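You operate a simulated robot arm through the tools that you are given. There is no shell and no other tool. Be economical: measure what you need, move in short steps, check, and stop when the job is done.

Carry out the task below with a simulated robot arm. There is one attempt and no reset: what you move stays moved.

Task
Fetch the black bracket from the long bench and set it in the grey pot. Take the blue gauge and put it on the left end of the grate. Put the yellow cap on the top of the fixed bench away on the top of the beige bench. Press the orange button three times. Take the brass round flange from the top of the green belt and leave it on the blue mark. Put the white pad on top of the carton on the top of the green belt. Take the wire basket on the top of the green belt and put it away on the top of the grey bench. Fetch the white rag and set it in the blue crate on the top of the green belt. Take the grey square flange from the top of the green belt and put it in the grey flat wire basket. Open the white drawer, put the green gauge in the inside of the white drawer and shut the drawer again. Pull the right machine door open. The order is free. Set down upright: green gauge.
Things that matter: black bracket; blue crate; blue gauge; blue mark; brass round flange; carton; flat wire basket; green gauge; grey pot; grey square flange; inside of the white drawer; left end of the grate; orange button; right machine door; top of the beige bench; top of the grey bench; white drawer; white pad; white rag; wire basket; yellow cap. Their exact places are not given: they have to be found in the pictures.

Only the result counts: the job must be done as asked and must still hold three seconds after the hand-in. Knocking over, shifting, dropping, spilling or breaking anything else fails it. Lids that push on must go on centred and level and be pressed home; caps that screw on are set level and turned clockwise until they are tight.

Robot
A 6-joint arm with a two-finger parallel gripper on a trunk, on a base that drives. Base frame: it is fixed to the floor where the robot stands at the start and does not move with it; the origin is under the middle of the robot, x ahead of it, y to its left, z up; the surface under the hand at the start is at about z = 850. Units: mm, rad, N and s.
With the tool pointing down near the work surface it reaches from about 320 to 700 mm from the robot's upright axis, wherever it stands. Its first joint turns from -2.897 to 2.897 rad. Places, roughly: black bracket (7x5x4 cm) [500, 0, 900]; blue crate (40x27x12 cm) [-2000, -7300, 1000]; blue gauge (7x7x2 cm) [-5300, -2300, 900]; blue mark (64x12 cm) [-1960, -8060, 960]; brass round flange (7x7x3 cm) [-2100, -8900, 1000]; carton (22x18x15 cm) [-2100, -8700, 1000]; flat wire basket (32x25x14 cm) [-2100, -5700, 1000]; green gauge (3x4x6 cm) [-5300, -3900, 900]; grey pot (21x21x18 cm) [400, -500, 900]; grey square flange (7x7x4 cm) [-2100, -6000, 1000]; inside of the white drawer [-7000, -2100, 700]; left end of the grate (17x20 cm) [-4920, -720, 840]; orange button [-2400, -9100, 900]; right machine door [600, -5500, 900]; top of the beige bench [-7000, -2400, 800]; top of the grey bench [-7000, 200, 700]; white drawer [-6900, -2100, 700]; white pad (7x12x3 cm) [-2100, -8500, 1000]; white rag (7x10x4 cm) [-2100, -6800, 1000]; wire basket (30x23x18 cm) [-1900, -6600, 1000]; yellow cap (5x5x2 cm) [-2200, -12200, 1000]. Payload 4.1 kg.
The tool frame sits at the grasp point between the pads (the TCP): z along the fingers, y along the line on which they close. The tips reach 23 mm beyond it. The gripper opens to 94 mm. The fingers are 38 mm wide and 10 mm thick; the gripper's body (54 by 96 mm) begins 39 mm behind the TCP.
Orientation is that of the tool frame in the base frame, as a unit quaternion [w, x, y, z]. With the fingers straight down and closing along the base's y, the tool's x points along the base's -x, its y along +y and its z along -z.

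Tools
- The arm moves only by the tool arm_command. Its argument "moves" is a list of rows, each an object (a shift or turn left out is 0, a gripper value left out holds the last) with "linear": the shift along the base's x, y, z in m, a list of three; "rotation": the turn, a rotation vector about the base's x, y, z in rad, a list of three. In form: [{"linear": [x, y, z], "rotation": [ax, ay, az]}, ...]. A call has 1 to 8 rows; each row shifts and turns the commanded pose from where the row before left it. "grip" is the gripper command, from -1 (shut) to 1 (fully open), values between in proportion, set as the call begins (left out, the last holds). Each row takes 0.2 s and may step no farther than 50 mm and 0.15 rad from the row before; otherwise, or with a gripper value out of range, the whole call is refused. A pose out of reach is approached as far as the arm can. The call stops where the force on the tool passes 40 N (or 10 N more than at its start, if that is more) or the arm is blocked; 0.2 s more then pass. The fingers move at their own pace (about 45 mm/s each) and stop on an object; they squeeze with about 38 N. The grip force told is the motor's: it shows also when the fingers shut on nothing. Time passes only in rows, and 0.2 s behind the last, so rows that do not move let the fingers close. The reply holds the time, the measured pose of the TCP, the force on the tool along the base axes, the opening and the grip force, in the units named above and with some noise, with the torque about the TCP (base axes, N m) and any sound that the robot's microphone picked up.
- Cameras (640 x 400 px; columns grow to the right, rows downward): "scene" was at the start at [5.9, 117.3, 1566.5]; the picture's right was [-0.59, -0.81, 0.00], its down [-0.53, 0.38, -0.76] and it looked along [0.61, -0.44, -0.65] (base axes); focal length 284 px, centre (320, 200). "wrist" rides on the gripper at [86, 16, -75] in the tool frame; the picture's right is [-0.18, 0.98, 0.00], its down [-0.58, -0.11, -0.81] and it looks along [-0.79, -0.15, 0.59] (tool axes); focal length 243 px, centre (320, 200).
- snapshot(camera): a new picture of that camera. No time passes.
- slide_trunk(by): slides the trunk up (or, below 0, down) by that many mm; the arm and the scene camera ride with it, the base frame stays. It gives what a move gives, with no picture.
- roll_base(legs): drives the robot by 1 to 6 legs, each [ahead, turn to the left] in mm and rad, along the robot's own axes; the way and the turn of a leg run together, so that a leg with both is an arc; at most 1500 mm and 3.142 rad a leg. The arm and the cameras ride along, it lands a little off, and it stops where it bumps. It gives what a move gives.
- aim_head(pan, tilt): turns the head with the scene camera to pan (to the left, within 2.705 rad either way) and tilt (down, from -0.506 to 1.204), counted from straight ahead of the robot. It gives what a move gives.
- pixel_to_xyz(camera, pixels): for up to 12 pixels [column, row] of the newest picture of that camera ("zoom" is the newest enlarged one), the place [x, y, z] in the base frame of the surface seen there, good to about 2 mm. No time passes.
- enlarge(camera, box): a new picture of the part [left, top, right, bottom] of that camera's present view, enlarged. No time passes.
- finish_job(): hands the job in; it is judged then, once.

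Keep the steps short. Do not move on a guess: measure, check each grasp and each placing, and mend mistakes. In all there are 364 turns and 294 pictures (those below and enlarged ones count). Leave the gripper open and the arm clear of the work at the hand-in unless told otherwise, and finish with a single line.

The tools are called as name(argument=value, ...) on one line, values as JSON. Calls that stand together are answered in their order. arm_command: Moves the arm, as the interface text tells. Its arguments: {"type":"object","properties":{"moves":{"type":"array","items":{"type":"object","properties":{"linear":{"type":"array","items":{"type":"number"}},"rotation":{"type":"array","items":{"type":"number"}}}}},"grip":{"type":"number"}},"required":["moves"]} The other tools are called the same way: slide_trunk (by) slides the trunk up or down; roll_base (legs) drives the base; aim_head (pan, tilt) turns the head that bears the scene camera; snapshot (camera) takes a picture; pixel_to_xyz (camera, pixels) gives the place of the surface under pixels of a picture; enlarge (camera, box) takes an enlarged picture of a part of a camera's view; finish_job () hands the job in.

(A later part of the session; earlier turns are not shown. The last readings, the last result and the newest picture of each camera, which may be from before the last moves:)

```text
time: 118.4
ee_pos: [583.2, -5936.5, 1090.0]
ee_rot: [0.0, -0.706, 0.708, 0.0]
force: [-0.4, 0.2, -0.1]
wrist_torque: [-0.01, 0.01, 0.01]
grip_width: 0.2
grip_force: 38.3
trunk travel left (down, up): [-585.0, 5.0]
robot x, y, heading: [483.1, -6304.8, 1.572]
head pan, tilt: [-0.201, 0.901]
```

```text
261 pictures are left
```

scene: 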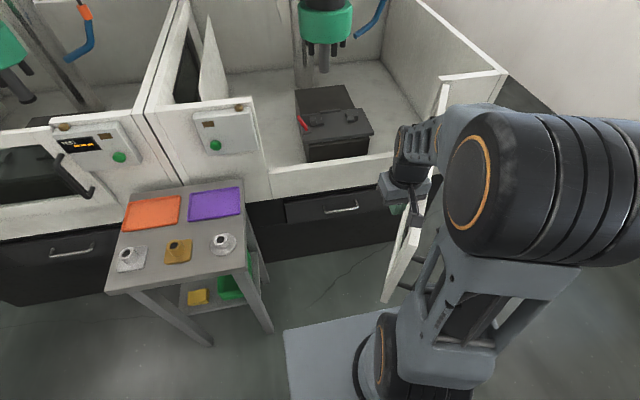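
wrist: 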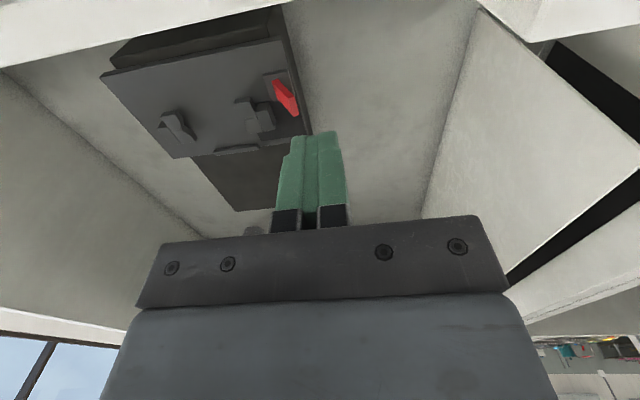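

The door is about 60° open and clear of me. I'll push it further toward +x.

arm_command(moves=[{"linear": [0.035, 0.003, 0]}, {"linear": [0.035, 0.003, 0]}, {"linear": [0.035, 0.003, 0]}, {"linear": [0.035, 0.003, 0]}, {"linear": [0.035, 0, 0]}])

snapshot(camera="scene")

```text
time: 119.6
ee_pos: [759.9, -5925.3, 1092.2]
ee_rot: [0.001, -0.706, 0.708, 0.0]
force: [0.6, 0.4, 0.1]
wrist_torque: [-0.02, -0.03, -0.03]
grip_width: 0.0
grip_force: 37.7
trunk travel left (down, up): [-585.0, 5.0]
robot x, y, heading: [482.7, -6304.7, 1.571]
head pan, tilt: [-0.201, 0.901]
```

```text
260 pictures are left
```

scene: 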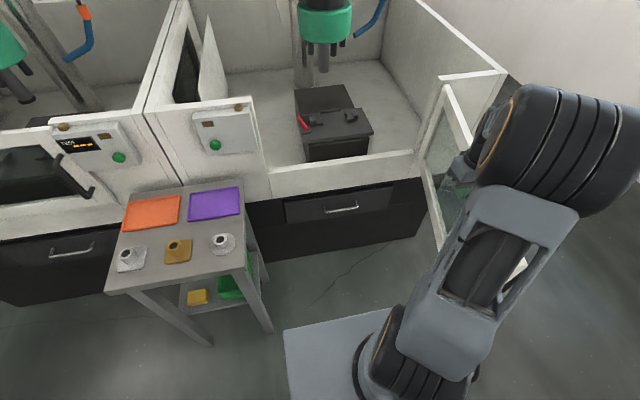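

arm_command(moves=[{"linear": [0.03, 0.003, 0]}, {"linear": [0.025, 0.003, 0]}, {}])

arm_command(moves=[{"linear": [-0.04, 0, 0.0]}, {"linear": [-0.03, 0, 0.04]}, {"linear": [-0.03, 0, 0.04]}, {"linear": [-0.03, 0, 0.035]}, {"linear": [-0.03, 0, 0.03]}, {"linear": [-0.03, -0.01, 0.03]}, {"linear": [-0.02, -0.01, 0]}])

snapshot(camera="scene")

```text
time: 120.4
ee_pos: [815.4, -5918.4, 1090.9]
ee_rot: [0.0, -0.706, 0.708, 0.0]
force: [-0.3, -0.5, -0.2]
wrist_torque: [-0.03, 0.03, -0.02]
grip_width: 0.0
grip_force: 38.0
trunk travel left (down, up): [-585.0, 5.0]
robot x, y, heading: [479.7, -6310.4, 1.569]
head pan, tilt: [-0.201, 0.901]
```

```text
time: 122.0
ee_pos: [603.3, -5941.9, 1264.3]
ee_rot: [0.0, -0.706, 0.708, 0.0]
force: [0.8, -0.5, -0.5]
wrist_torque: [-0.01, 0.03, 0.0]
grip_width: 0.1
grip_force: 37.9
trunk travel left (down, up): [-585.0, 5.0]
robot x, y, heading: [483.2, -6306.4, 1.568]
head pan, tilt: [-0.201, 0.901]
```

```text
259 pictures are left
```

scene: 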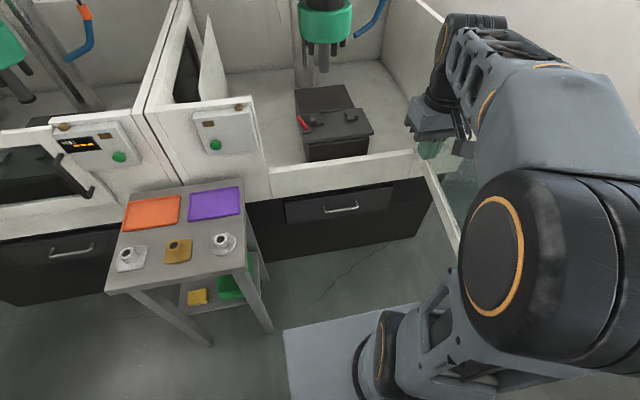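

The door is open about 85°. Next I'll turn to the belt side and drive toward it.

roll_base(legs=[[-100, 0], [0, 1.571], [1100, 0]])

aim_head(pan=0.3, tilt=0.4)

snapshot(camera="scene")

aim_head(pan=-0.6, tilt=0.4)

snapshot(camera="scene")

```text
time: 132.1
ee_pos: [-959.5, -6270.5, 1263.9]
ee_rot: [0.0, 1.0, -0.004, 0.001]
force: [-0.7, -0.5, -0.9]
wrist_torque: [0.0, -0.04, 0.01]
grip_width: 0.1
grip_force: 37.6
trunk travel left (down, up): [-585.0, 5.0]
robot x, y, heading: [-593.6, -6396.3, 3.132]
head pan, tilt: [-0.201, 0.901]
```

```text
time: 133.0
ee_pos: [-958.5, -6271.1, 1264.1]
ee_rot: [0.001, 1.0, -0.004, 0.0]
force: [0.1, -0.4, -0.4]
wrist_torque: [0.01, -0.02, -0.01]
grip_width: 0.2
grip_force: 37.9
trunk travel left (down, up): [-585.0, 5.0]
robot x, y, heading: [-593.5, -6396.4, 3.127]
head pan, tilt: [0.3, 0.4]
```

```text
258 pictures are left
```

scene: 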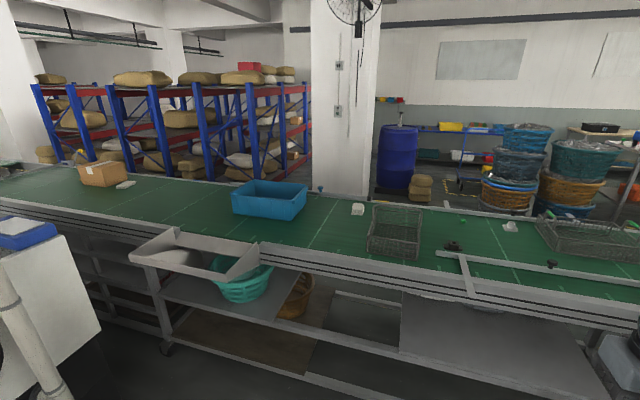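

```text
time: 134.2
ee_pos: [-960.1, -6271.7, 1265.5]
ee_rot: [0.0, 1.0, -0.004, 0.0]
force: [-0.1, 0.1, 0.2]
wrist_torque: [0.0, -0.01, -0.01]
grip_width: 0.0
grip_force: 38.4
trunk travel left (down, up): [-585.0, 5.0]
robot x, y, heading: [-594.6, -6396.5, 3.127]
head pan, tilt: [-0.6, 0.4]
```

```text
257 pictures are left
```

scene: 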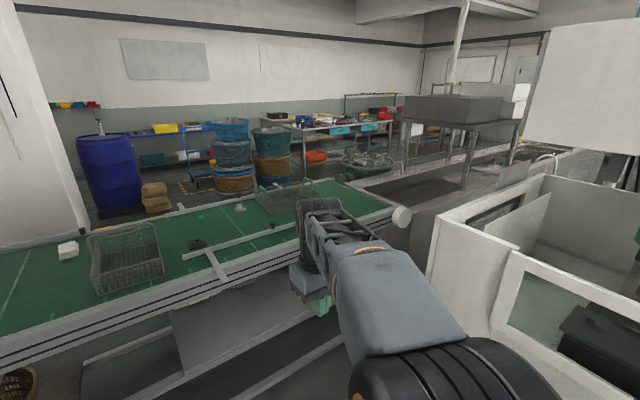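

I'll measure the belt edges and the objects in this view.

pixel_to_xyz(camera="scene", pixels=[[128, 240], [95, 290], [160, 270], [158, 228], [65, 250], [240, 208], [195, 243], [290, 190], [170, 300], [200, 240], [140, 195], [240, 205]])

enlarge(camera="scene", box=[40, 160, 360, 340])

```text
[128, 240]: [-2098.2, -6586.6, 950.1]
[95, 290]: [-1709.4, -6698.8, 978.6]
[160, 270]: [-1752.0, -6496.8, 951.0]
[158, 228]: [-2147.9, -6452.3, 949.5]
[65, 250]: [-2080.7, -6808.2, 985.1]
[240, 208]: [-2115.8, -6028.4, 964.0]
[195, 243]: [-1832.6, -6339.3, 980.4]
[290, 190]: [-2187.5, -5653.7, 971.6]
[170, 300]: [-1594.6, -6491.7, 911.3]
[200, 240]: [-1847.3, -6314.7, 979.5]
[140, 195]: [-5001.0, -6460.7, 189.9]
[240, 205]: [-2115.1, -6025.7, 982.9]
```

```text
2.00 times, centred on (200, 250) of scene
```

zoom: 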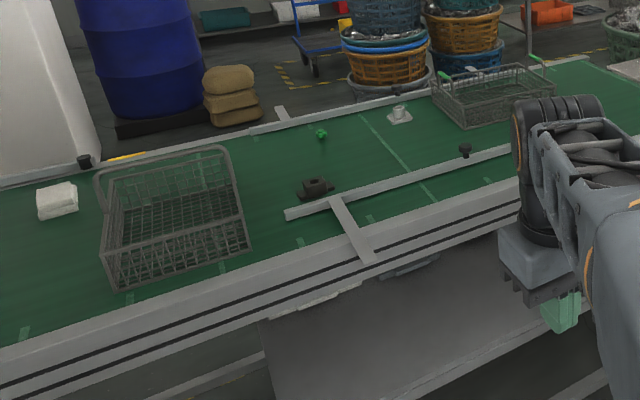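

The wire basket, rag, grey square flange and flat basket are all found here, with the belt top at z 950 and its east edge at x≈-1600. I need my base's footprint to know how close I can stand, so I'll look down at it.

aim_head(pan=0.5, tilt=1.2)

snapshot(camera="scene")

```text
time: 135.5
ee_pos: [-958.6, -6270.4, 1264.5]
ee_rot: [0.0, 1.0, -0.004, 0.0]
force: [0.3, -0.8, 1.0]
wrist_torque: [-0.01, 0.0, -0.02]
grip_width: 0.0
grip_force: 37.6
trunk travel left (down, up): [-585.0, 5.0]
robot x, y, heading: [-594.7, -6398.3, 3.132]
head pan, tilt: [0.499, 1.201]
```

```text
255 pictures are left
```

scene: 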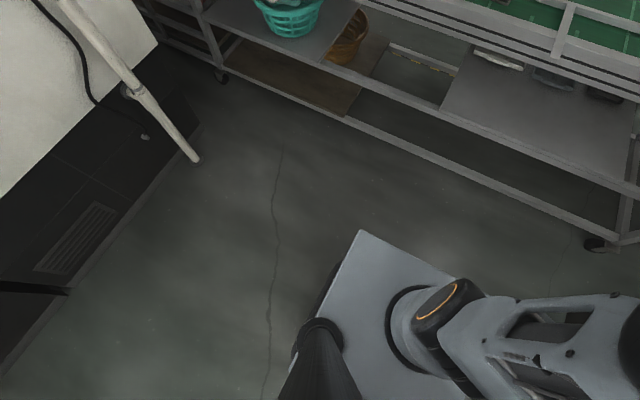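

pixel_to_xyz(camera="scene", pixels=[[360, 232], [445, 273], [330, 310], [350, 118], [225, 78], [600, 240], [420, 95], [560, 40]])

```text
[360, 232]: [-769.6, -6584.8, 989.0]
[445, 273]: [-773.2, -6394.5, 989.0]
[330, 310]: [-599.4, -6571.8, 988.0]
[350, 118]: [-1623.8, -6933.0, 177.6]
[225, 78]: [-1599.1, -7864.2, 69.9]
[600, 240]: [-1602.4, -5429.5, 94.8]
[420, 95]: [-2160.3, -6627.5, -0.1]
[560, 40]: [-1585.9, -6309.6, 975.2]
```

My platform reaches about 180 mm ahead. The flange and rag are better reached from the west side of the belt, but the wire basket (x≈-1900) is reachable from here. I'll drive up to it.

roll_base(legs=[[0, 0.27], [740, 0], [0, -0.27]])

aim_head(pan=0.25, tilt=0.8)

snapshot(camera="scene")

snapshot(camera="wrist")

```text
time: 140.3
ee_pos: [-1673.9, -6557.3, 1265.0]
ee_rot: [0.0, 0.992, 0.127, 0.0]
force: [0.3, -0.3, -0.3]
wrist_torque: [-0.04, 0.01, 0.01]
grip_width: 0.0
grip_force: 37.8
trunk travel left (down, up): [-585.0, 5.0]
robot x, y, heading: [-1289.9, -6583.3, -2.886]
head pan, tilt: [0.499, 1.201]
stopped in leg 2: the robot was blocked; the commanded pose is now the measured one
```

```text
time: 141.2
ee_pos: [-1675.5, -6556.0, 1265.1]
ee_rot: [-0.001, 0.992, 0.127, -0.001]
force: [-0.2, -1.1, -1.1]
wrist_torque: [-0.01, 0.0, 0.02]
grip_width: 0.0
grip_force: 38.3
trunk travel left (down, up): [-585.0, 5.0]
robot x, y, heading: [-1288.5, -6583.6, -2.891]
head pan, tilt: [0.25, 0.799]
```

```text
254 pictures are left
```

scene: 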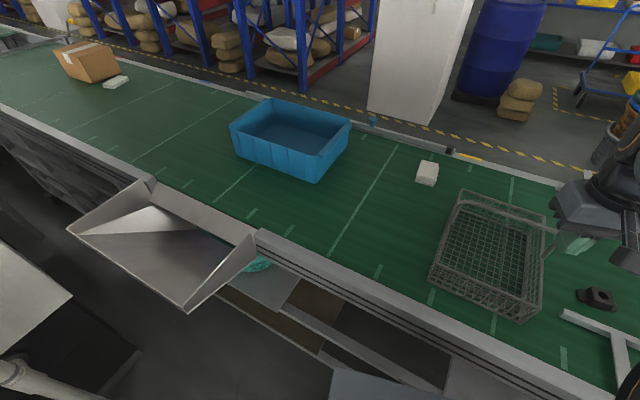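

```text
253 pictures are left
```

wrist: 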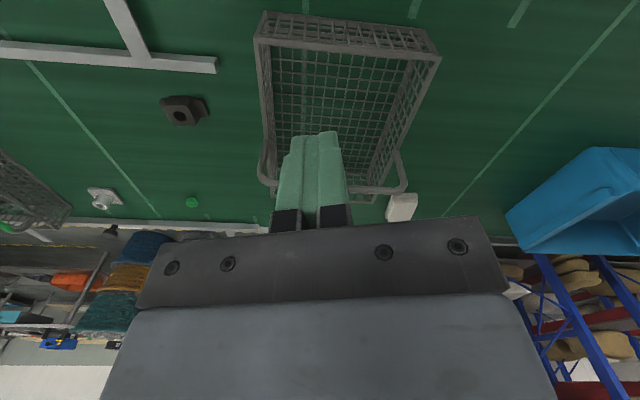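

I stopped against the belt frame at x≈-1290. Now I'll enlarge the basket and measure its rim and handle.

enlarge(camera="scene", box=[410, 170, 610, 330])

pixel_to_xyz(camera="zoom", pixels=[[105, 112], [430, 125], [425, 275], [100, 190], [75, 290], [170, 85], [430, 205], [385, 455], [250, 380], [140, 225], [385, 330]])

```text
2.50 times, centred on (510, 250) of scene
```

zoom: 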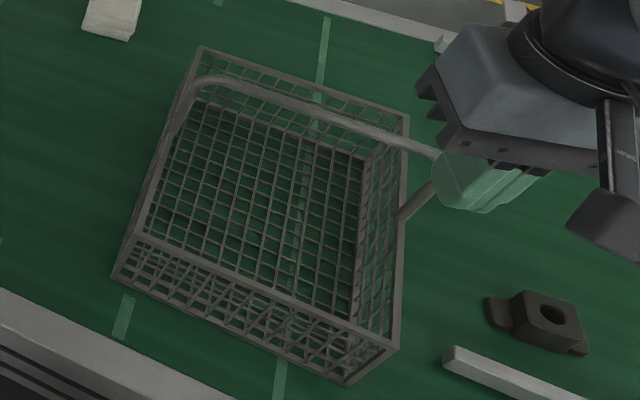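

```text
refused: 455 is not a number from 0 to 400
```

pixel_to_xyz(camera="zoom", pixels=[[215, 79], [250, 88], [300, 104], [350, 121], [400, 139], [425, 190], [402, 214], [205, 50], [406, 118], [140, 238], [395, 348], [163, 165]])

```text
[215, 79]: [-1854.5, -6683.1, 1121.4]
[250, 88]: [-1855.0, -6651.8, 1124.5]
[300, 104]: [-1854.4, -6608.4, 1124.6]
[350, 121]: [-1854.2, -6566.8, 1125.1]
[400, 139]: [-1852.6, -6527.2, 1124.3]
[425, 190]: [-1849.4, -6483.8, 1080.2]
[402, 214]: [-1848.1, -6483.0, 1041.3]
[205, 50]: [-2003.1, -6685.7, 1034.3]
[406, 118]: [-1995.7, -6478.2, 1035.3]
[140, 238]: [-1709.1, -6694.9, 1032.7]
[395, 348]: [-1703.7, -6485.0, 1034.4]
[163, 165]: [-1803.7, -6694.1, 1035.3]
```

The handle is a horizontal bar along y at x≈-1853, z≈1124, centred at y≈-6588. I'll turn the tool +1.316 so it closes along x and go above the bar.

arm_command(moves=[{"rotation": [0, 0, 0.146]}, {"rotation": [0, 0, 0.146]}, {"linear": [-0.02, -0.005, -0.01], "rotation": [0, 0, 0.146]}, {"linear": [-0.03, -0.005, -0.01], "rotation": [0, 0, 0.146]}, {"linear": [-0.03, -0.005, -0.01], "rotation": [0, 0, 0.146]}, {"linear": [-0.03, -0.005, -0.01], "rotation": [0, 0, 0.146]}, {"linear": [-0.03, -0.006, -0.01], "rotation": [0, 0, 0.146]}, {"linear": [-0.038, -0.006, -0.015], "rotation": [0, 0, 0.146]}], grip=0.2)

arm_command(moves=[{"rotation": [0, 0, 0.148]}, {}])

snapshot(camera="wrist")

```text
time: 143.0
ee_pos: [-1850.9, -6588.9, 1199.8]
ee_rot: [0.001, 0.757, 0.654, 0.001]
force: [0.1, 0.1, 0.4]
wrist_torque: [0.0, 0.01, 0.0]
grip_width: 56.3
grip_force: 0.1
trunk travel left (down, up): [-585.0, 5.0]
robot x, y, heading: [-1289.1, -6583.6, -2.889]
head pan, tilt: [0.25, 0.799]
```

```text
time: 143.6
ee_pos: [-1851.9, -6588.7, 1200.8]
ee_rot: [0.0, 0.706, 0.708, 0.0]
force: [0.5, 0.3, 0.3]
wrist_torque: [0.0, 0.01, -0.01]
grip_width: 56.1
grip_force: 0.1
trunk travel left (down, up): [-585.0, 5.0]
robot x, y, heading: [-1289.1, -6585.8, -2.892]
head pan, tilt: [0.25, 0.799]
```

```text
251 pictures are left
```

wrist: 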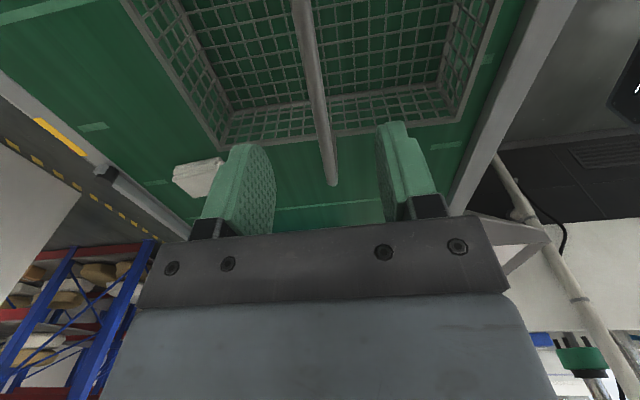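

The bar runs between the fingers. I'll lower to z≈1118 and close.

arm_command(moves=[{"linear": [-0.001, 0, -0.042]}, {"linear": [0, 0, -0.04]}, {}])

arm_command(moves=[{}, {}, {}, {}], grip=-1)

arm_command(moves=[{"linear": [0, 0, 0.02]}, {"linear": [0, 0, 0.02]}, {}])

snapshot(camera="scene")

```text
time: 144.4
ee_pos: [-1852.0, -6586.9, 1116.3]
ee_rot: [0.001, 0.707, 0.707, -0.001]
force: [-0.2, 0.6, 0.1]
wrist_torque: [-0.02, -0.02, -0.05]
grip_width: 56.4
grip_force: 0.0
trunk travel left (down, up): [-585.0, 5.0]
robot x, y, heading: [-1290.0, -6584.6, -2.887]
head pan, tilt: [0.25, 0.799]
```

```text
time: 145.4
ee_pos: [-1852.5, -6588.1, 1117.4]
ee_rot: [0.0, 0.707, 0.707, 0.0]
force: [0.1, -0.3, 0.6]
wrist_torque: [-0.13, 0.01, -0.4]
grip_width: 10.4
grip_force: 38.0
trunk travel left (down, up): [-585.0, 5.0]
robot x, y, heading: [-1288.8, -6582.5, -2.892]
head pan, tilt: [0.25, 0.799]
```

```text
time: 146.2
ee_pos: [-1852.8, -6587.0, 1158.3]
ee_rot: [0.0, 0.707, 0.707, 0.0]
force: [-0.4, 0.5, -4.2]
wrist_torque: [0.02, 0.02, 0.02]
grip_width: 10.5
grip_force: 38.0
trunk travel left (down, up): [-585.0, 5.0]
robot x, y, heading: [-1287.2, -6583.5, -2.886]
head pan, tilt: [0.25, 0.799]
```

```text
250 pictures are left
```

scene: 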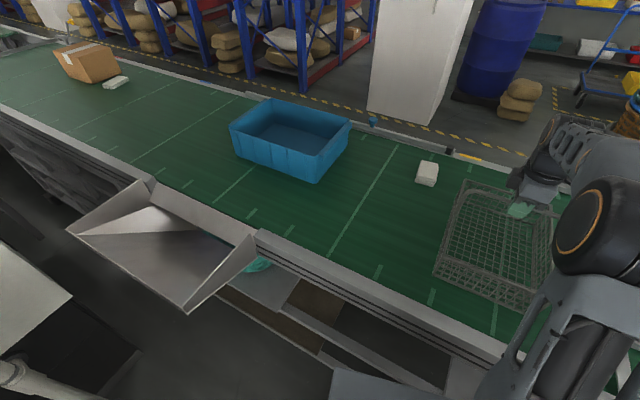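

The basket hangs level. I'll raise it 60 mm and draw it in, then drive back around the machine.

arm_command(moves=[{"linear": [0, 0, 0.03]}, {"linear": [0.01, 0, 0.03]}, {"linear": [0.03, 0, 0]}, {"linear": [0.03, 0, 0]}, {"linear": [0.03, 0, 0]}])

roll_base(legs=[[-680, 0], [0, 1.32], [450, 0], [0, 1.57], [1200, 0], [1250, 0]])

aim_head(pan=0.4, tilt=0.4)

snapshot(camera="scene")

```text
time: 147.4
ee_pos: [-1753.3, -6587.7, 1218.0]
ee_rot: [0.0, 0.707, 0.707, 0.0]
force: [0.4, 0.7, -4.4]
wrist_torque: [-0.02, 0.0, -0.02]
grip_width: 10.4
grip_force: 38.0
trunk travel left (down, up): [-585.0, 5.0]
robot x, y, heading: [-1288.8, -6582.8, -2.896]
head pan, tilt: [0.25, 0.799]
```

```text
time: 172.2
ee_pos: [2304.0, -6929.3, 1217.1]
ee_rot: [0.001, -0.615, 0.789, 0.0]
force: [-0.6, 0.0, -4.7]
wrist_torque: [0.02, 0.02, 0.0]
grip_width: 10.3
grip_force: 37.7
trunk travel left (down, up): [-585.0, 5.0]
robot x, y, heading: [1854.6, -6822.8, 0.007]
head pan, tilt: [0.25, 0.799]
```

```text
time: 173.1
ee_pos: [2304.4, -6929.6, 1217.0]
ee_rot: [0.0, -0.614, 0.789, 0.001]
force: [-0.5, 1.0, -3.5]
wrist_torque: [-0.02, 0.0, -0.01]
grip_width: 10.1
grip_force: 38.2
trunk travel left (down, up): [-585.0, 5.0]
robot x, y, heading: [1849.8, -6821.3, 0.005]
head pan, tilt: [0.4, 0.4]
```

```text
249 pictures are left
```

scene: 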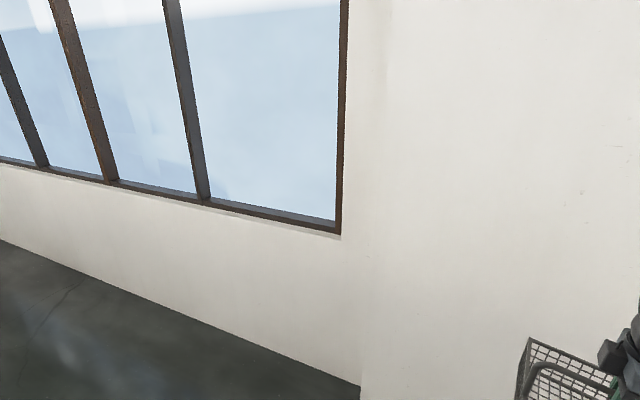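

Wall clearance is fine. I'll turn north and go back to the first aisle.

roll_base(legs=[[0, 1.566], [1300, 0], [1300, 0], [1300, 0], [0, 1.571], [1200, 0]])

roll_base(legs=[[1200, 0], [0, -1.571]])

aim_head(pan=0.3, tilt=0.35)

snapshot(camera="scene")

```text
time: 205.3
ee_pos: [303.2, -2769.8, 1217.5]
ee_rot: [0.001, 0.802, 0.598, 0.0]
force: [0.2, 0.0, -3.7]
wrist_torque: [-0.01, 0.01, -0.01]
grip_width: 10.0
grip_force: 38.1
trunk travel left (down, up): [-585.0, 5.0]
robot x, y, heading: [747.2, -2897.5, 3.108]
head pan, tilt: [0.4, 0.4]
```

```text
time: 215.1
ee_pos: [-341.3, -2416.0, 1217.1]
ee_rot: [0.0, 0.993, -0.118, 0.0]
force: [-0.3, 0.3, -3.6]
wrist_torque: [0.02, -0.03, 0.02]
grip_width: 10.1
grip_force: 38.3
trunk travel left (down, up): [-585.0, 5.0]
robot x, y, heading: [-450.2, -2868.1, 1.585]
head pan, tilt: [0.4, 0.4]
```

```text
time: 215.8
ee_pos: [-342.3, -2415.3, 1217.8]
ee_rot: [0.001, 0.993, -0.119, -0.001]
force: [-0.5, 0.1, -3.0]
wrist_torque: [0.0, 0.0, 0.01]
grip_width: 10.4
grip_force: 38.0
trunk travel left (down, up): [-585.0, 5.0]
robot x, y, heading: [-446.6, -2868.7, 1.587]
head pan, tilt: [0.3, 0.351]
```

```text
248 pictures are left
```

scene: 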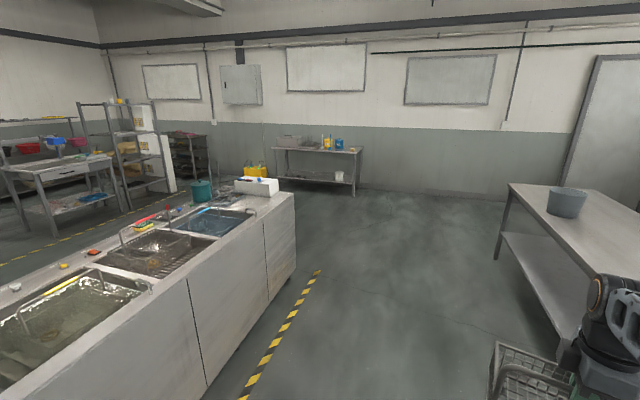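

pixel_to_xyz(camera="scene", pixels=[[295, 200], [297, 270], [275, 193], [322, 270], [540, 300], [275, 148], [360, 150], [60, 235], [160, 190], [355, 192]])

```text
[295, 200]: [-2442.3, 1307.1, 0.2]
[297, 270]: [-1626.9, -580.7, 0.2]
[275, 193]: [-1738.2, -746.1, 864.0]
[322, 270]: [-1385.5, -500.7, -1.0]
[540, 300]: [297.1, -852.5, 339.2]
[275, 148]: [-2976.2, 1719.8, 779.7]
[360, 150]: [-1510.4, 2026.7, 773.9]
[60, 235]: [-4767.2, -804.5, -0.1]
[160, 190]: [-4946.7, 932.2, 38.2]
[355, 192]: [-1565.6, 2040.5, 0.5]
```

The tank ends at y≈-580 with a floor tray near it, so I'll go north to y≈600 and then west.

roll_base(legs=[[1200, 0], [1200, 0], [1080, 0], [0, 1.555], [1300, 0], [1200, 0]])

aim_head(pan=0.5, tilt=0.3)

snapshot(camera="scene")

aim_head(pan=-0.4, tilt=0.3)

snapshot(camera="scene")

```text
time: 248.1
ee_pos: [-3443.2, 695.1, 1217.3]
ee_rot: [0.001, 0.794, 0.608, 0.001]
force: [0.2, 0.4, -3.4]
wrist_torque: [0.01, 0.04, 0.0]
grip_width: 10.1
grip_force: 38.1
trunk travel left (down, up): [-585.0, 5.0]
robot x, y, heading: [-2995.9, 580.4, 3.134]
head pan, tilt: [0.3, 0.351]
```

```text
time: 248.9
ee_pos: [-3443.4, 695.9, 1218.4]
ee_rot: [0.001, 0.793, 0.609, 0.0]
force: [-0.4, 0.2, -4.4]
wrist_torque: [0.01, 0.03, 0.0]
grip_width: 10.3
grip_force: 38.5
trunk travel left (down, up): [-585.0, 5.0]
robot x, y, heading: [-2997.8, 580.5, 3.134]
head pan, tilt: [0.499, 0.3]
```

```text
247 pictures are left
```

scene: 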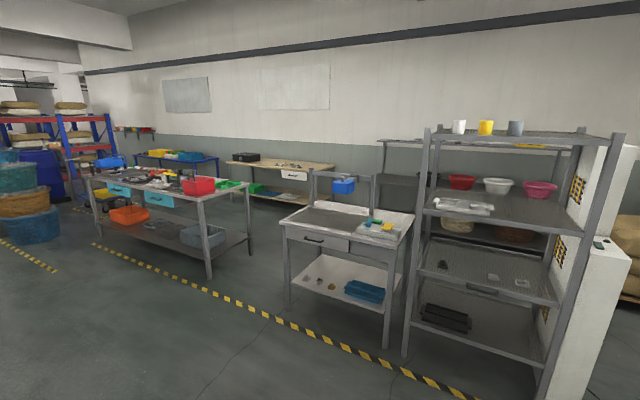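

```text
time: 250.1
ee_pos: [-3443.7, 695.3, 1217.3]
ee_rot: [0.002, 0.793, 0.609, 0.001]
force: [0.9, 0.5, -4.0]
wrist_torque: [0.0, -0.02, 0.02]
grip_width: 10.1
grip_force: 37.7
trunk travel left (down, up): [-585.0, 5.0]
robot x, y, heading: [-2997.5, 579.9, 3.136]
head pan, tilt: [-0.4, 0.3]
```

```text
246 pictures are left
```

scene: 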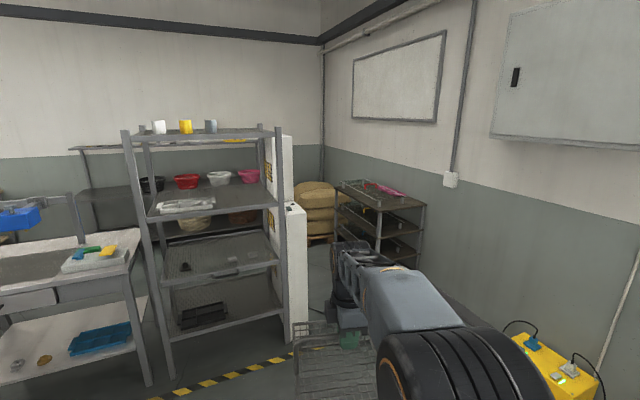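

The shelf stands in front and the grey bench (near (-7000,200)) is behind it. I'll look ahead-left and measure the layout to find a passage.

aim_head(pan=0.5, tilt=0.3)

snapshot(camera="scene")

pixel_to_xyz(camera="scene", pixels=[[290, 302], [385, 345], [405, 350], [208, 275], [250, 240], [350, 205], [545, 395], [270, 165], [395, 180], [335, 165], [335, 240], [285, 210]])

```text
time: 251.3
ee_pos: [-3443.8, 696.0, 1217.6]
ee_rot: [0.0, 0.793, 0.609, 0.0]
force: [0.6, 0.0, -3.6]
wrist_torque: [-0.03, 0.0, -0.02]
grip_width: 10.4
grip_force: 38.0
trunk travel left (down, up): [-585.0, 5.0]
robot x, y, heading: [-2992.7, 573.5, 3.131]
head pan, tilt: [0.499, 0.3]
```

```text
245 pictures are left
```

scene: 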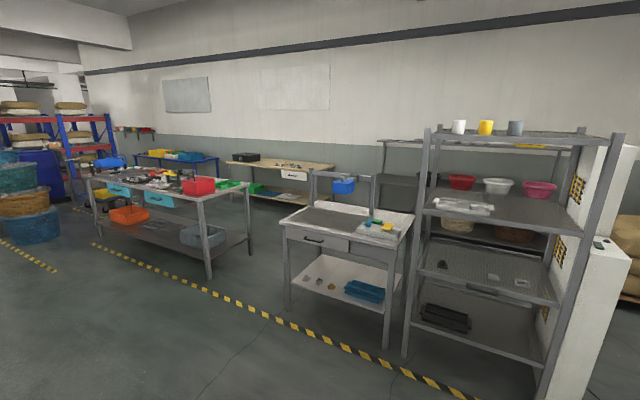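

```text
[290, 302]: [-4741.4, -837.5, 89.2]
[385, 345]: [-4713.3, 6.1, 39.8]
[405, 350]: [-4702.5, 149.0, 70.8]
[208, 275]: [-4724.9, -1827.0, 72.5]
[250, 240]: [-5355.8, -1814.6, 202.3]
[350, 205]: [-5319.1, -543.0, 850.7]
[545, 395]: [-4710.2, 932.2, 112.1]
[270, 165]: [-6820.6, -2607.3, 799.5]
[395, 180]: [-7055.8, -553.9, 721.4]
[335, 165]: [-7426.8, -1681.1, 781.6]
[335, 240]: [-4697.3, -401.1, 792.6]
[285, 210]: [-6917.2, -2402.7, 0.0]
```

There's a 975 mm gap between the grate table (ends at y=-840) and the long workbench (starts at y=-1815). I'll pass through it at y≈-1330.

roll_base(legs=[[0, 1.095], [1100, 0], [1054, 0], [0, -1.085]])

aim_head(pan=0.0, tilt=0.35)

snapshot(camera="scene")

```text
time: 267.4
ee_pos: [-4429.9, -1241.6, 1217.9]
ee_rot: [0.0, 0.784, 0.62, 0.0]
force: [0.3, 0.3, -3.9]
wrist_torque: [0.0, -0.02, 0.0]
grip_width: 10.3
grip_force: 37.5
trunk travel left (down, up): [-585.0, 5.0]
robot x, y, heading: [-3975.3, -1342.8, -3.115]
head pan, tilt: [0.499, 0.3]
```

```text
time: 268.4
ee_pos: [-4430.7, -1241.8, 1216.8]
ee_rot: [0.001, 0.784, 0.62, 0.0]
force: [0.1, -0.4, -4.5]
wrist_torque: [0.03, 0.03, -0.03]
grip_width: 10.3
grip_force: 37.8
trunk travel left (down, up): [-585.0, 5.0]
robot x, y, heading: [-3979.7, -1341.5, -3.121]
head pan, tilt: [0.0, 0.351]
```

```text
244 pictures are left
```

scene: 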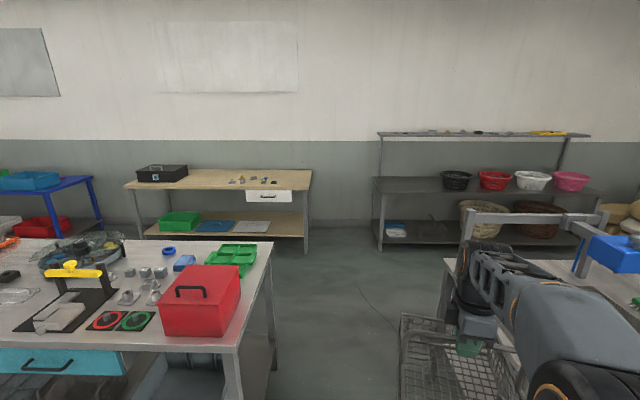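

Both wall benches are visible. I'll measure the grey bench top, its upper shelf, the beige bench, and the red toolbox corner beside the gap.

pixel_to_xyz(camera="scene", pixels=[[380, 193], [410, 185], [440, 192], [395, 133], [380, 135], [456, 187], [240, 280], [235, 345], [310, 175], [270, 196], [300, 185], [125, 190]])

enlarge(camera="scene", box=[360, 110, 640, 260])

```text
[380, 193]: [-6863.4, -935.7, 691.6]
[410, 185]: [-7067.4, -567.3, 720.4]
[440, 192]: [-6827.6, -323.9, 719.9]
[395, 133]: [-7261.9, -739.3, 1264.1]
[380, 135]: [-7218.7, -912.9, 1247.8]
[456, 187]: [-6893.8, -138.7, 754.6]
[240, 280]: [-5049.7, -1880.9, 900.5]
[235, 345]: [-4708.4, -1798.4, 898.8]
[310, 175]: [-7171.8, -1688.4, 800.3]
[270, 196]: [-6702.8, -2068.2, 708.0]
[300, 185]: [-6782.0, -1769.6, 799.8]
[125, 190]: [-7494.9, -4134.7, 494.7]
```

```text
2.29 times, centred on (500, 185) of scene
```

zoom: 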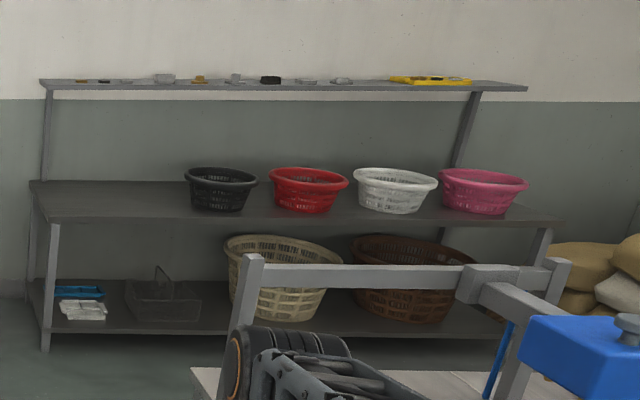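

The bench's left part is free (y -900 to -250, top z 720). I'll go through the gap, then north to y≈-560, and face the bench.

roll_base(legs=[[0, -0.03], [1100, 0], [1070, 0], [0, -1.565], [800, 0], [0, 1.571]])

aim_head(pan=0.0, tilt=0.7)

snapshot(camera="scene")

```text
time: 290.9
ee_pos: [-6616.0, -453.3, 1216.4]
ee_rot: [0.001, 0.787, 0.617, 0.001]
force: [0.1, -0.4, -3.6]
wrist_torque: [0.01, -0.01, -0.01]
grip_width: 10.2
grip_force: 37.8
trunk travel left (down, up): [-585.0, 5.0]
robot x, y, heading: [-6162.2, -560.4, -3.131]
head pan, tilt: [0.0, 0.351]
```

```text
time: 291.8
ee_pos: [-6616.0, -453.5, 1217.6]
ee_rot: [0.0, 0.787, 0.617, 0.001]
force: [0.8, 0.2, -4.4]
wrist_torque: [0.03, -0.03, -0.01]
grip_width: 10.1
grip_force: 38.0
trunk travel left (down, up): [-585.0, 5.0]
robot x, y, heading: [-6163.4, -556.5, -3.128]
head pan, tilt: [0.0, 0.7]
```

```text
242 pictures are left
```

scene: 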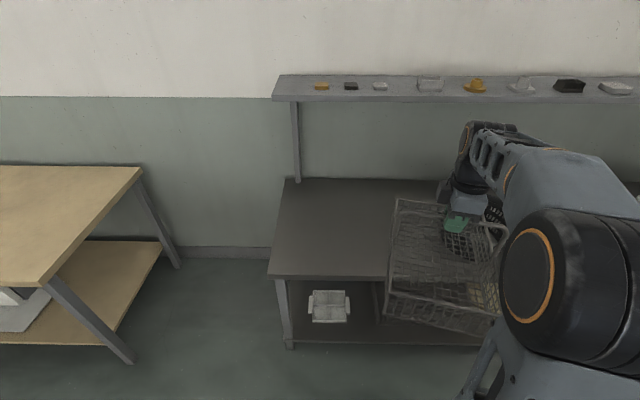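

I'll drive ahead 220 mm, move the basket over (-7000,-620), square it, and lower it.

roll_base(legs=[[220, 0]])

arm_command(moves=[{"linear": [-0.02, -0.02, -0.035], "rotation": [0, 0, 0.03]}, {"linear": [-0.02, -0.02, -0.035], "rotation": [0, 0, 0.03]}, {"linear": [-0.02, -0.02, -0.035], "rotation": [0, 0, 0.03]}, {"linear": [-0.02, -0.02, -0.035], "rotation": [0, 0, 0.03]}, {"linear": [-0.02, -0.02, -0.035], "rotation": [0, 0, 0.03]}, {"linear": [-0.02, -0.02, -0.025], "rotation": [0, 0, 0.03]}, {"linear": [-0.02, -0.02, -0.02], "rotation": [0, 0, 0.03]}, {"linear": [-0.02, -0.022, 0], "rotation": [0, 0, 0.03]}])

snapshot(camera="scene")

```text
time: 293.4
ee_pos: [-6835.0, -456.4, 1216.5]
ee_rot: [0.001, 0.787, 0.617, 0.0]
force: [0.2, 0.6, -3.7]
wrist_torque: [0.0, 0.01, 0.0]
grip_width: 10.3
grip_force: 37.9
trunk travel left (down, up): [-585.0, 5.0]
robot x, y, heading: [-6385.9, -560.4, -3.127]
head pan, tilt: [0.0, 0.7]
```

```text
time: 295.2
ee_pos: [-6995.4, -618.2, 996.5]
ee_rot: [0.001, 0.708, 0.707, 0.001]
force: [0.4, 1.6, -3.9]
wrist_torque: [0.03, 0.0, -0.03]
grip_width: 10.5
grip_force: 37.9
trunk travel left (down, up): [-585.0, 5.0]
robot x, y, heading: [-6384.0, -558.6, -3.127]
head pan, tilt: [0.0, 0.7]
```

```text
241 pictures are left
```

scene: 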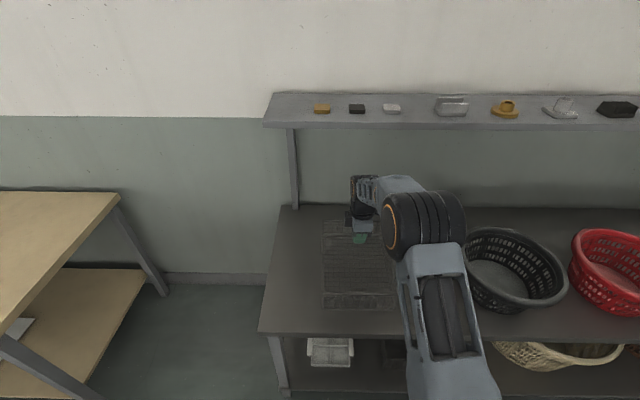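

The basket is over a free spot, left of the black bowl. I'll lower it to the bench top.

arm_command(moves=[{"linear": [0, 0, -0.045]}, {"linear": [0, 0, -0.045]}, {"linear": [0, 0, -0.01]}, {"linear": [0, 0, -0.006]}, {"linear": [0, 0, -0.002]}, {}])

snapshot(camera="scene")

```text
time: 296.6
ee_pos: [-6993.9, -617.5, 888.3]
ee_rot: [0.0, 0.708, 0.706, 0.001]
force: [-0.3, -0.1, -3.4]
wrist_torque: [0.0, -0.07, -0.01]
grip_width: 10.5
grip_force: 38.0
trunk travel left (down, up): [-585.0, 5.0]
robot x, y, heading: [-6382.2, -562.5, -3.126]
head pan, tilt: [0.0, 0.7]
```

```text
240 pictures are left
```

scene: 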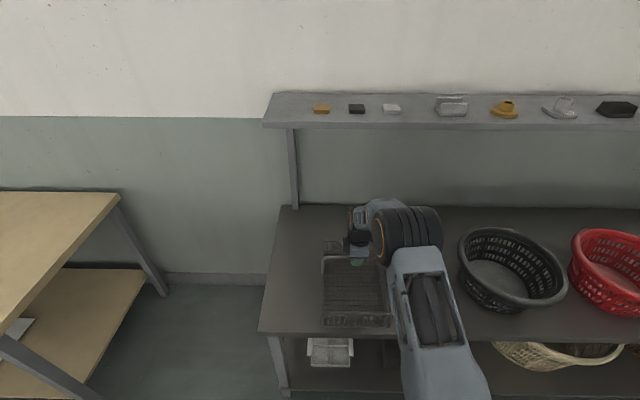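

It isn't quite resting yet, as the load is still 3.4 N. I'll step down 1 mm at a time, then open.

arm_command(moves=[{"linear": [0, 0, -0.002]}, {"linear": [0, 0, -0.001]}, {}])

arm_command(moves=[{}, {}, {}], grip=0.1)

arm_command(moves=[{"linear": [0, 0, 0.04]}, {"linear": [0, 0, 0.045]}, {"linear": [0, 0, 0.045]}, {"linear": [0.03, 0.02, 0.03]}, {"linear": [0.04, 0.02, 0.02]}, {"linear": [0.04, 0.02, 0.02]}, {"linear": [0.04, 0.02, 0.02]}, {"linear": [0.04, 0.02, 0.02]}])

snapshot(camera="scene")

```text
time: 297.4
ee_pos: [-6995.0, -618.1, 888.4]
ee_rot: [-0.001, 0.708, 0.706, 0.0]
force: [1.7, 1.3, 20.9]
wrist_torque: [-0.39, -0.07, -0.01]
grip_width: 10.3
grip_force: 38.1
trunk travel left (down, up): [-585.0, 5.0]
robot x, y, heading: [-6379.6, -559.0, -3.129]
head pan, tilt: [0.0, 0.7]
```

```text
time: 298.2
ee_pos: [-6994.5, -617.8, 884.3]
ee_rot: [0.001, 0.708, 0.706, 0.001]
force: [-0.1, 0.4, 0.5]
wrist_torque: [0.0, 0.0, 0.02]
grip_width: 51.6
grip_force: 0.1
trunk travel left (down, up): [-585.0, 5.0]
robot x, y, heading: [-6382.9, -562.0, -3.134]
head pan, tilt: [0.0, 0.7]
```

```text
time: 300.0
ee_pos: [-6803.6, -517.4, 1129.5]
ee_rot: [0.001, 0.708, 0.707, 0.001]
force: [0.0, -0.5, 0.6]
wrist_torque: [-0.01, -0.01, -0.02]
grip_width: 51.9
grip_force: 0.1
trunk travel left (down, up): [-585.0, 5.0]
robot x, y, heading: [-6380.9, -562.8, -3.133]
head pan, tilt: [0.0, 0.7]
```

```text
239 pictures are left
```

scene: 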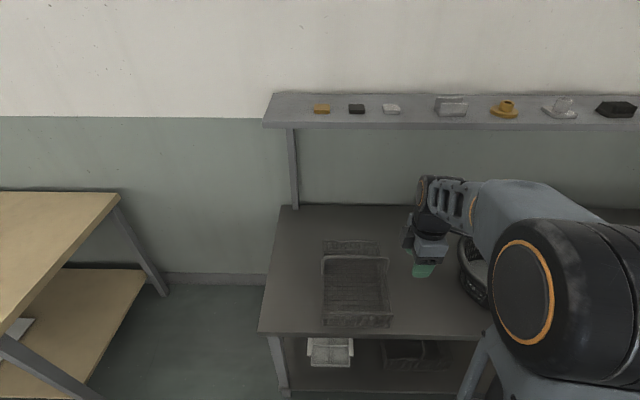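

The basket is placed. Next is the blue gauge on the workbench near (-5300,-2300). I'll drive south along the aisle and face the workbench from the west.

roll_base(legs=[[-280, 0], [0, 1.563], [900, 0], [850, 0], [0, 1.571]])

aim_head(pan=0.0, tilt=0.5)

snapshot(camera="scene")

```text
time: 318.1
ee_pos: [-5721.6, -2401.0, 1128.7]
ee_rot: [0.0, -0.687, 0.726, 0.0]
force: [0.0, 0.4, 0.6]
wrist_torque: [0.0, 0.02, 0.01]
grip_width: 51.7
grip_force: 0.1
trunk travel left (down, up): [-585.0, 5.0]
robot x, y, heading: [-6142.3, -2333.5, -0.044]
head pan, tilt: [0.0, 0.7]
```

```text
time: 318.9
ee_pos: [-5722.5, -2402.0, 1128.6]
ee_rot: [-0.001, -0.687, 0.727, 0.001]
force: [-0.3, -0.3, 0.6]
wrist_torque: [0.01, 0.01, 0.0]
grip_width: 52.0
grip_force: 0.0
trunk travel left (down, up): [-585.0, 5.0]
robot x, y, heading: [-6141.3, -2341.2, -0.041]
head pan, tilt: [0.0, 0.499]
```

```text
238 pictures are left
```

scene: 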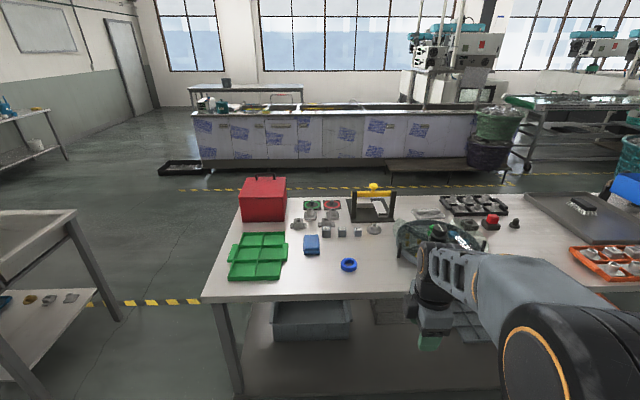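

A blue ring at (348,265) matches 7x7x2 cm, and there's also a blue block at (312,245). I'll measure both.

enlarge(camera="scene", box=[280, 180, 440, 290])

pixel_to_xyz(camera="scene", pixels=[[341, 265], [355, 265], [348, 259], [348, 271], [348, 265], [312, 245], [304, 240], [319, 250], [210, 298], [232, 265], [295, 300]])

```text
3.64 times, centred on (360, 235) of scene
```

zoom: 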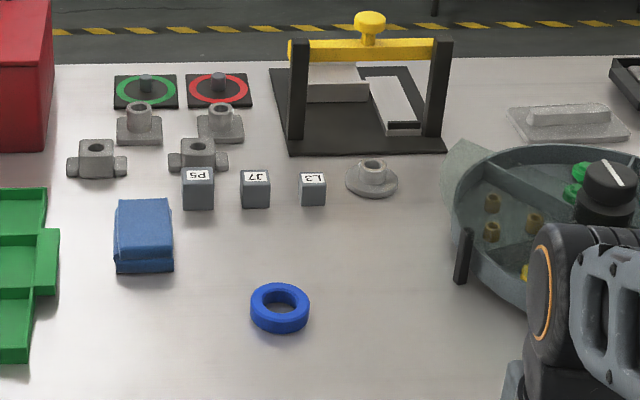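

```text
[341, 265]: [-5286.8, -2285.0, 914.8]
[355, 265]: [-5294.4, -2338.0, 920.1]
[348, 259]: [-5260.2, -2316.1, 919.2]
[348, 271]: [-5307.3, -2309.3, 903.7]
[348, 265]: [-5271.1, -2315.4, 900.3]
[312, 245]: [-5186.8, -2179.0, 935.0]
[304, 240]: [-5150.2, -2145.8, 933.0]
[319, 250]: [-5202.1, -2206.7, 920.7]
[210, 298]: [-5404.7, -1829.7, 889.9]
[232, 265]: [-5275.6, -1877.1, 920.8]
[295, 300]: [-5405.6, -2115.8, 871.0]
```

The blue gauge is the ring, centred near (-5288,-2312) with its top at 920. I'll drive 300 mm closer and recheck.

roll_base(legs=[[290, 0]])

enlarge(camera="scene", box=[260, 220, 420, 320])

```text
time: 320.9
ee_pos: [-5432.2, -2417.8, 1128.8]
ee_rot: [0.0, -0.686, 0.728, 0.0]
force: [0.1, 0.1, 0.5]
wrist_torque: [-0.03, 0.02, 0.0]
grip_width: 51.5
grip_force: 0.1
trunk travel left (down, up): [-585.0, 5.0]
robot x, y, heading: [-5850.7, -2353.8, -0.05]
head pan, tilt: [0.0, 0.499]
```

```text
4.00 times, centred on (340, 270) of scene
```

zoom: 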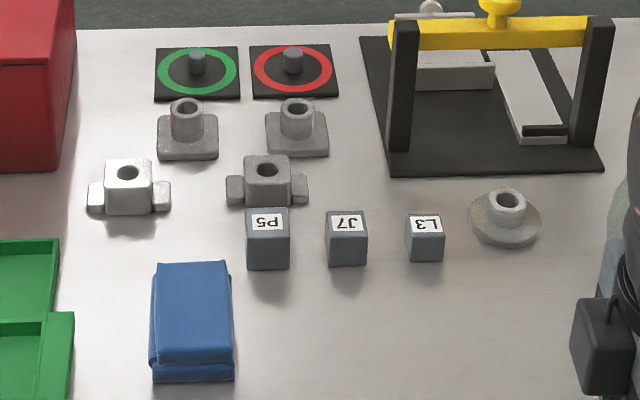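

aim_head(pan=0.0, tilt=0.8)

snapshot(camera="scene")

```text
time: 321.7
ee_pos: [-5432.5, -2417.8, 1127.2]
ee_rot: [-0.001, -0.685, 0.729, 0.0]
force: [-0.2, -0.1, 0.1]
wrist_torque: [-0.03, 0.01, 0.05]
grip_width: 51.9
grip_force: 0.1
trunk travel left (down, up): [-585.0, 5.0]
robot x, y, heading: [-5848.9, -2348.5, -0.05]
head pan, tilt: [0.0, 0.799]
```

```text
235 pictures are left
```

scene: 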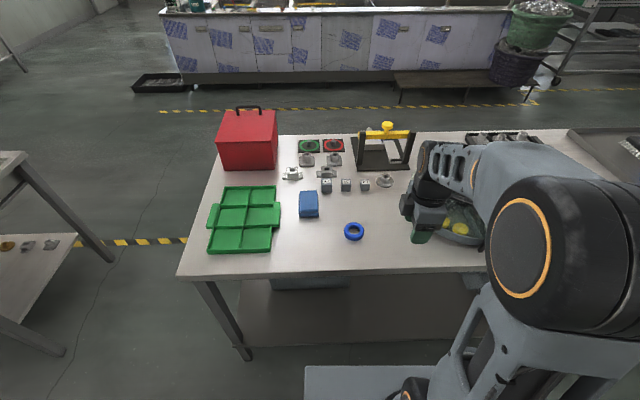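

pixel_to_xyz(camera="scene", pixels=[[344, 231], [363, 231], [353, 222], [354, 239], [347, 226], [360, 237], [354, 230]])

```text
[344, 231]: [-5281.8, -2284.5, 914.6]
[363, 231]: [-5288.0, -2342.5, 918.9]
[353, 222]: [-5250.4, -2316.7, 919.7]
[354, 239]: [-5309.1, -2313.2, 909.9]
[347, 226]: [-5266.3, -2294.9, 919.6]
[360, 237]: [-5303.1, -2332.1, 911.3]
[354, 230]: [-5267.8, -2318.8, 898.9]
```

The ring centre is (-5281,-2314). I'll move above it with the gripper open.

arm_command(moves=[{"linear": [0.03, 0.0206, -0.025]}, {"linear": [0.03, 0.0206, -0.025]}, {"linear": [0.03, 0.0206, -0.025]}, {"linear": [0.03, 0.0206, -0.025]}, {"linear": [0.031, 0.0206, -0.025]}, {}], grip=1)

snapshot(camera="wrist")

```text
time: 323.1
ee_pos: [-5279.4, -2315.5, 1005.2]
ee_rot: [-0.001, -0.685, 0.728, 0.0]
force: [-0.6, -0.6, 0.4]
wrist_torque: [0.01, 0.04, -0.01]
grip_width: 93.9
grip_force: 0.3
trunk travel left (down, up): [-585.0, 5.0]
robot x, y, heading: [-5850.5, -2349.8, -0.046]
head pan, tilt: [0.0, 0.799]
```

```text
234 pictures are left
```

wrist: 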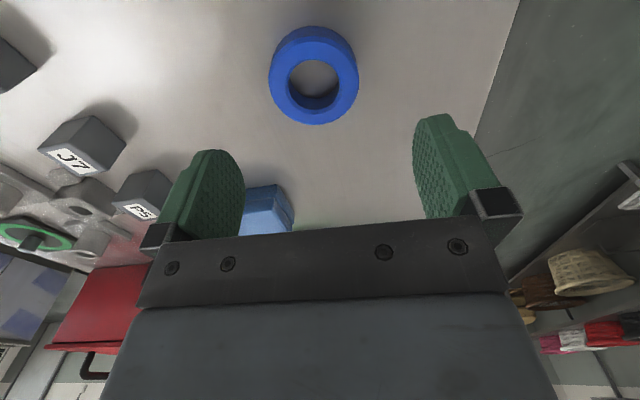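

It's centred. I'll lower to 924 and grip.

arm_command(moves=[{"linear": [0, 0, -0.045]}, {"linear": [0, 0, -0.036]}, {}])

arm_command(moves=[{}, {}, {}, {}], grip=-1)

arm_command(moves=[{"linear": [0, 0, 0.045]}, {"linear": [0, 0, 0.045]}, {"linear": [-0.03, 0, 0.04]}, {"linear": [-0.04, 0, 0.03]}, {"linear": [-0.04, 0, 0.03]}, {"linear": [-0.04, 0, 0.02]}])

snapshot(camera="wrist")

```text
time: 323.9
ee_pos: [-5279.3, -2312.5, 923.6]
ee_rot: [-0.002, -0.685, 0.729, 0.0]
force: [0.4, 0.0, -0.3]
wrist_torque: [0.02, 0.0, 0.01]
grip_width: 94.0
grip_force: 0.0
trunk travel left (down, up): [-585.0, 5.0]
robot x, y, heading: [-5854.3, -2346.6, -0.04]
head pan, tilt: [0.0, 0.799]
```

```text
time: 324.9
ee_pos: [-5279.3, -2312.9, 922.4]
ee_rot: [0.0, -0.685, 0.729, 0.001]
force: [0.7, 0.0, 0.9]
wrist_torque: [0.01, -0.1, 0.02]
grip_width: 61.1
grip_force: 38.2
trunk travel left (down, up): [-585.0, 5.0]
robot x, y, heading: [-5848.2, -2348.7, -0.048]
head pan, tilt: [0.0, 0.799]
```

```text
time: 326.3
ee_pos: [-5432.1, -2316.1, 1132.4]
ee_rot: [-0.001, -0.685, 0.729, 0.0]
force: [0.3, -0.3, -2.7]
wrist_torque: [0.02, 0.02, 0.01]
grip_width: 60.9
grip_force: 37.9
trunk travel left (down, up): [-585.0, 5.0]
robot x, y, heading: [-5851.6, -2348.3, -0.047]
head pan, tilt: [0.0, 0.799]
```

```text
233 pictures are left
```

wrist: 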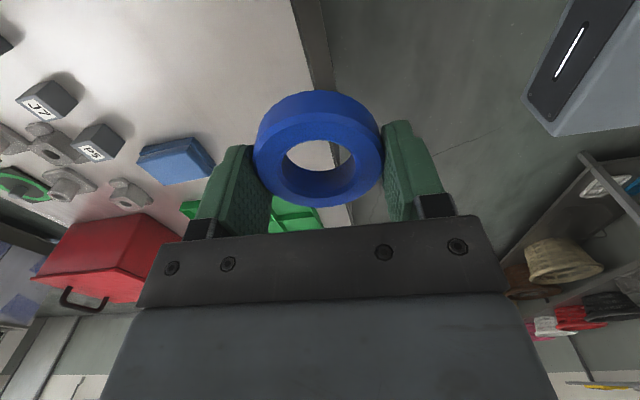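

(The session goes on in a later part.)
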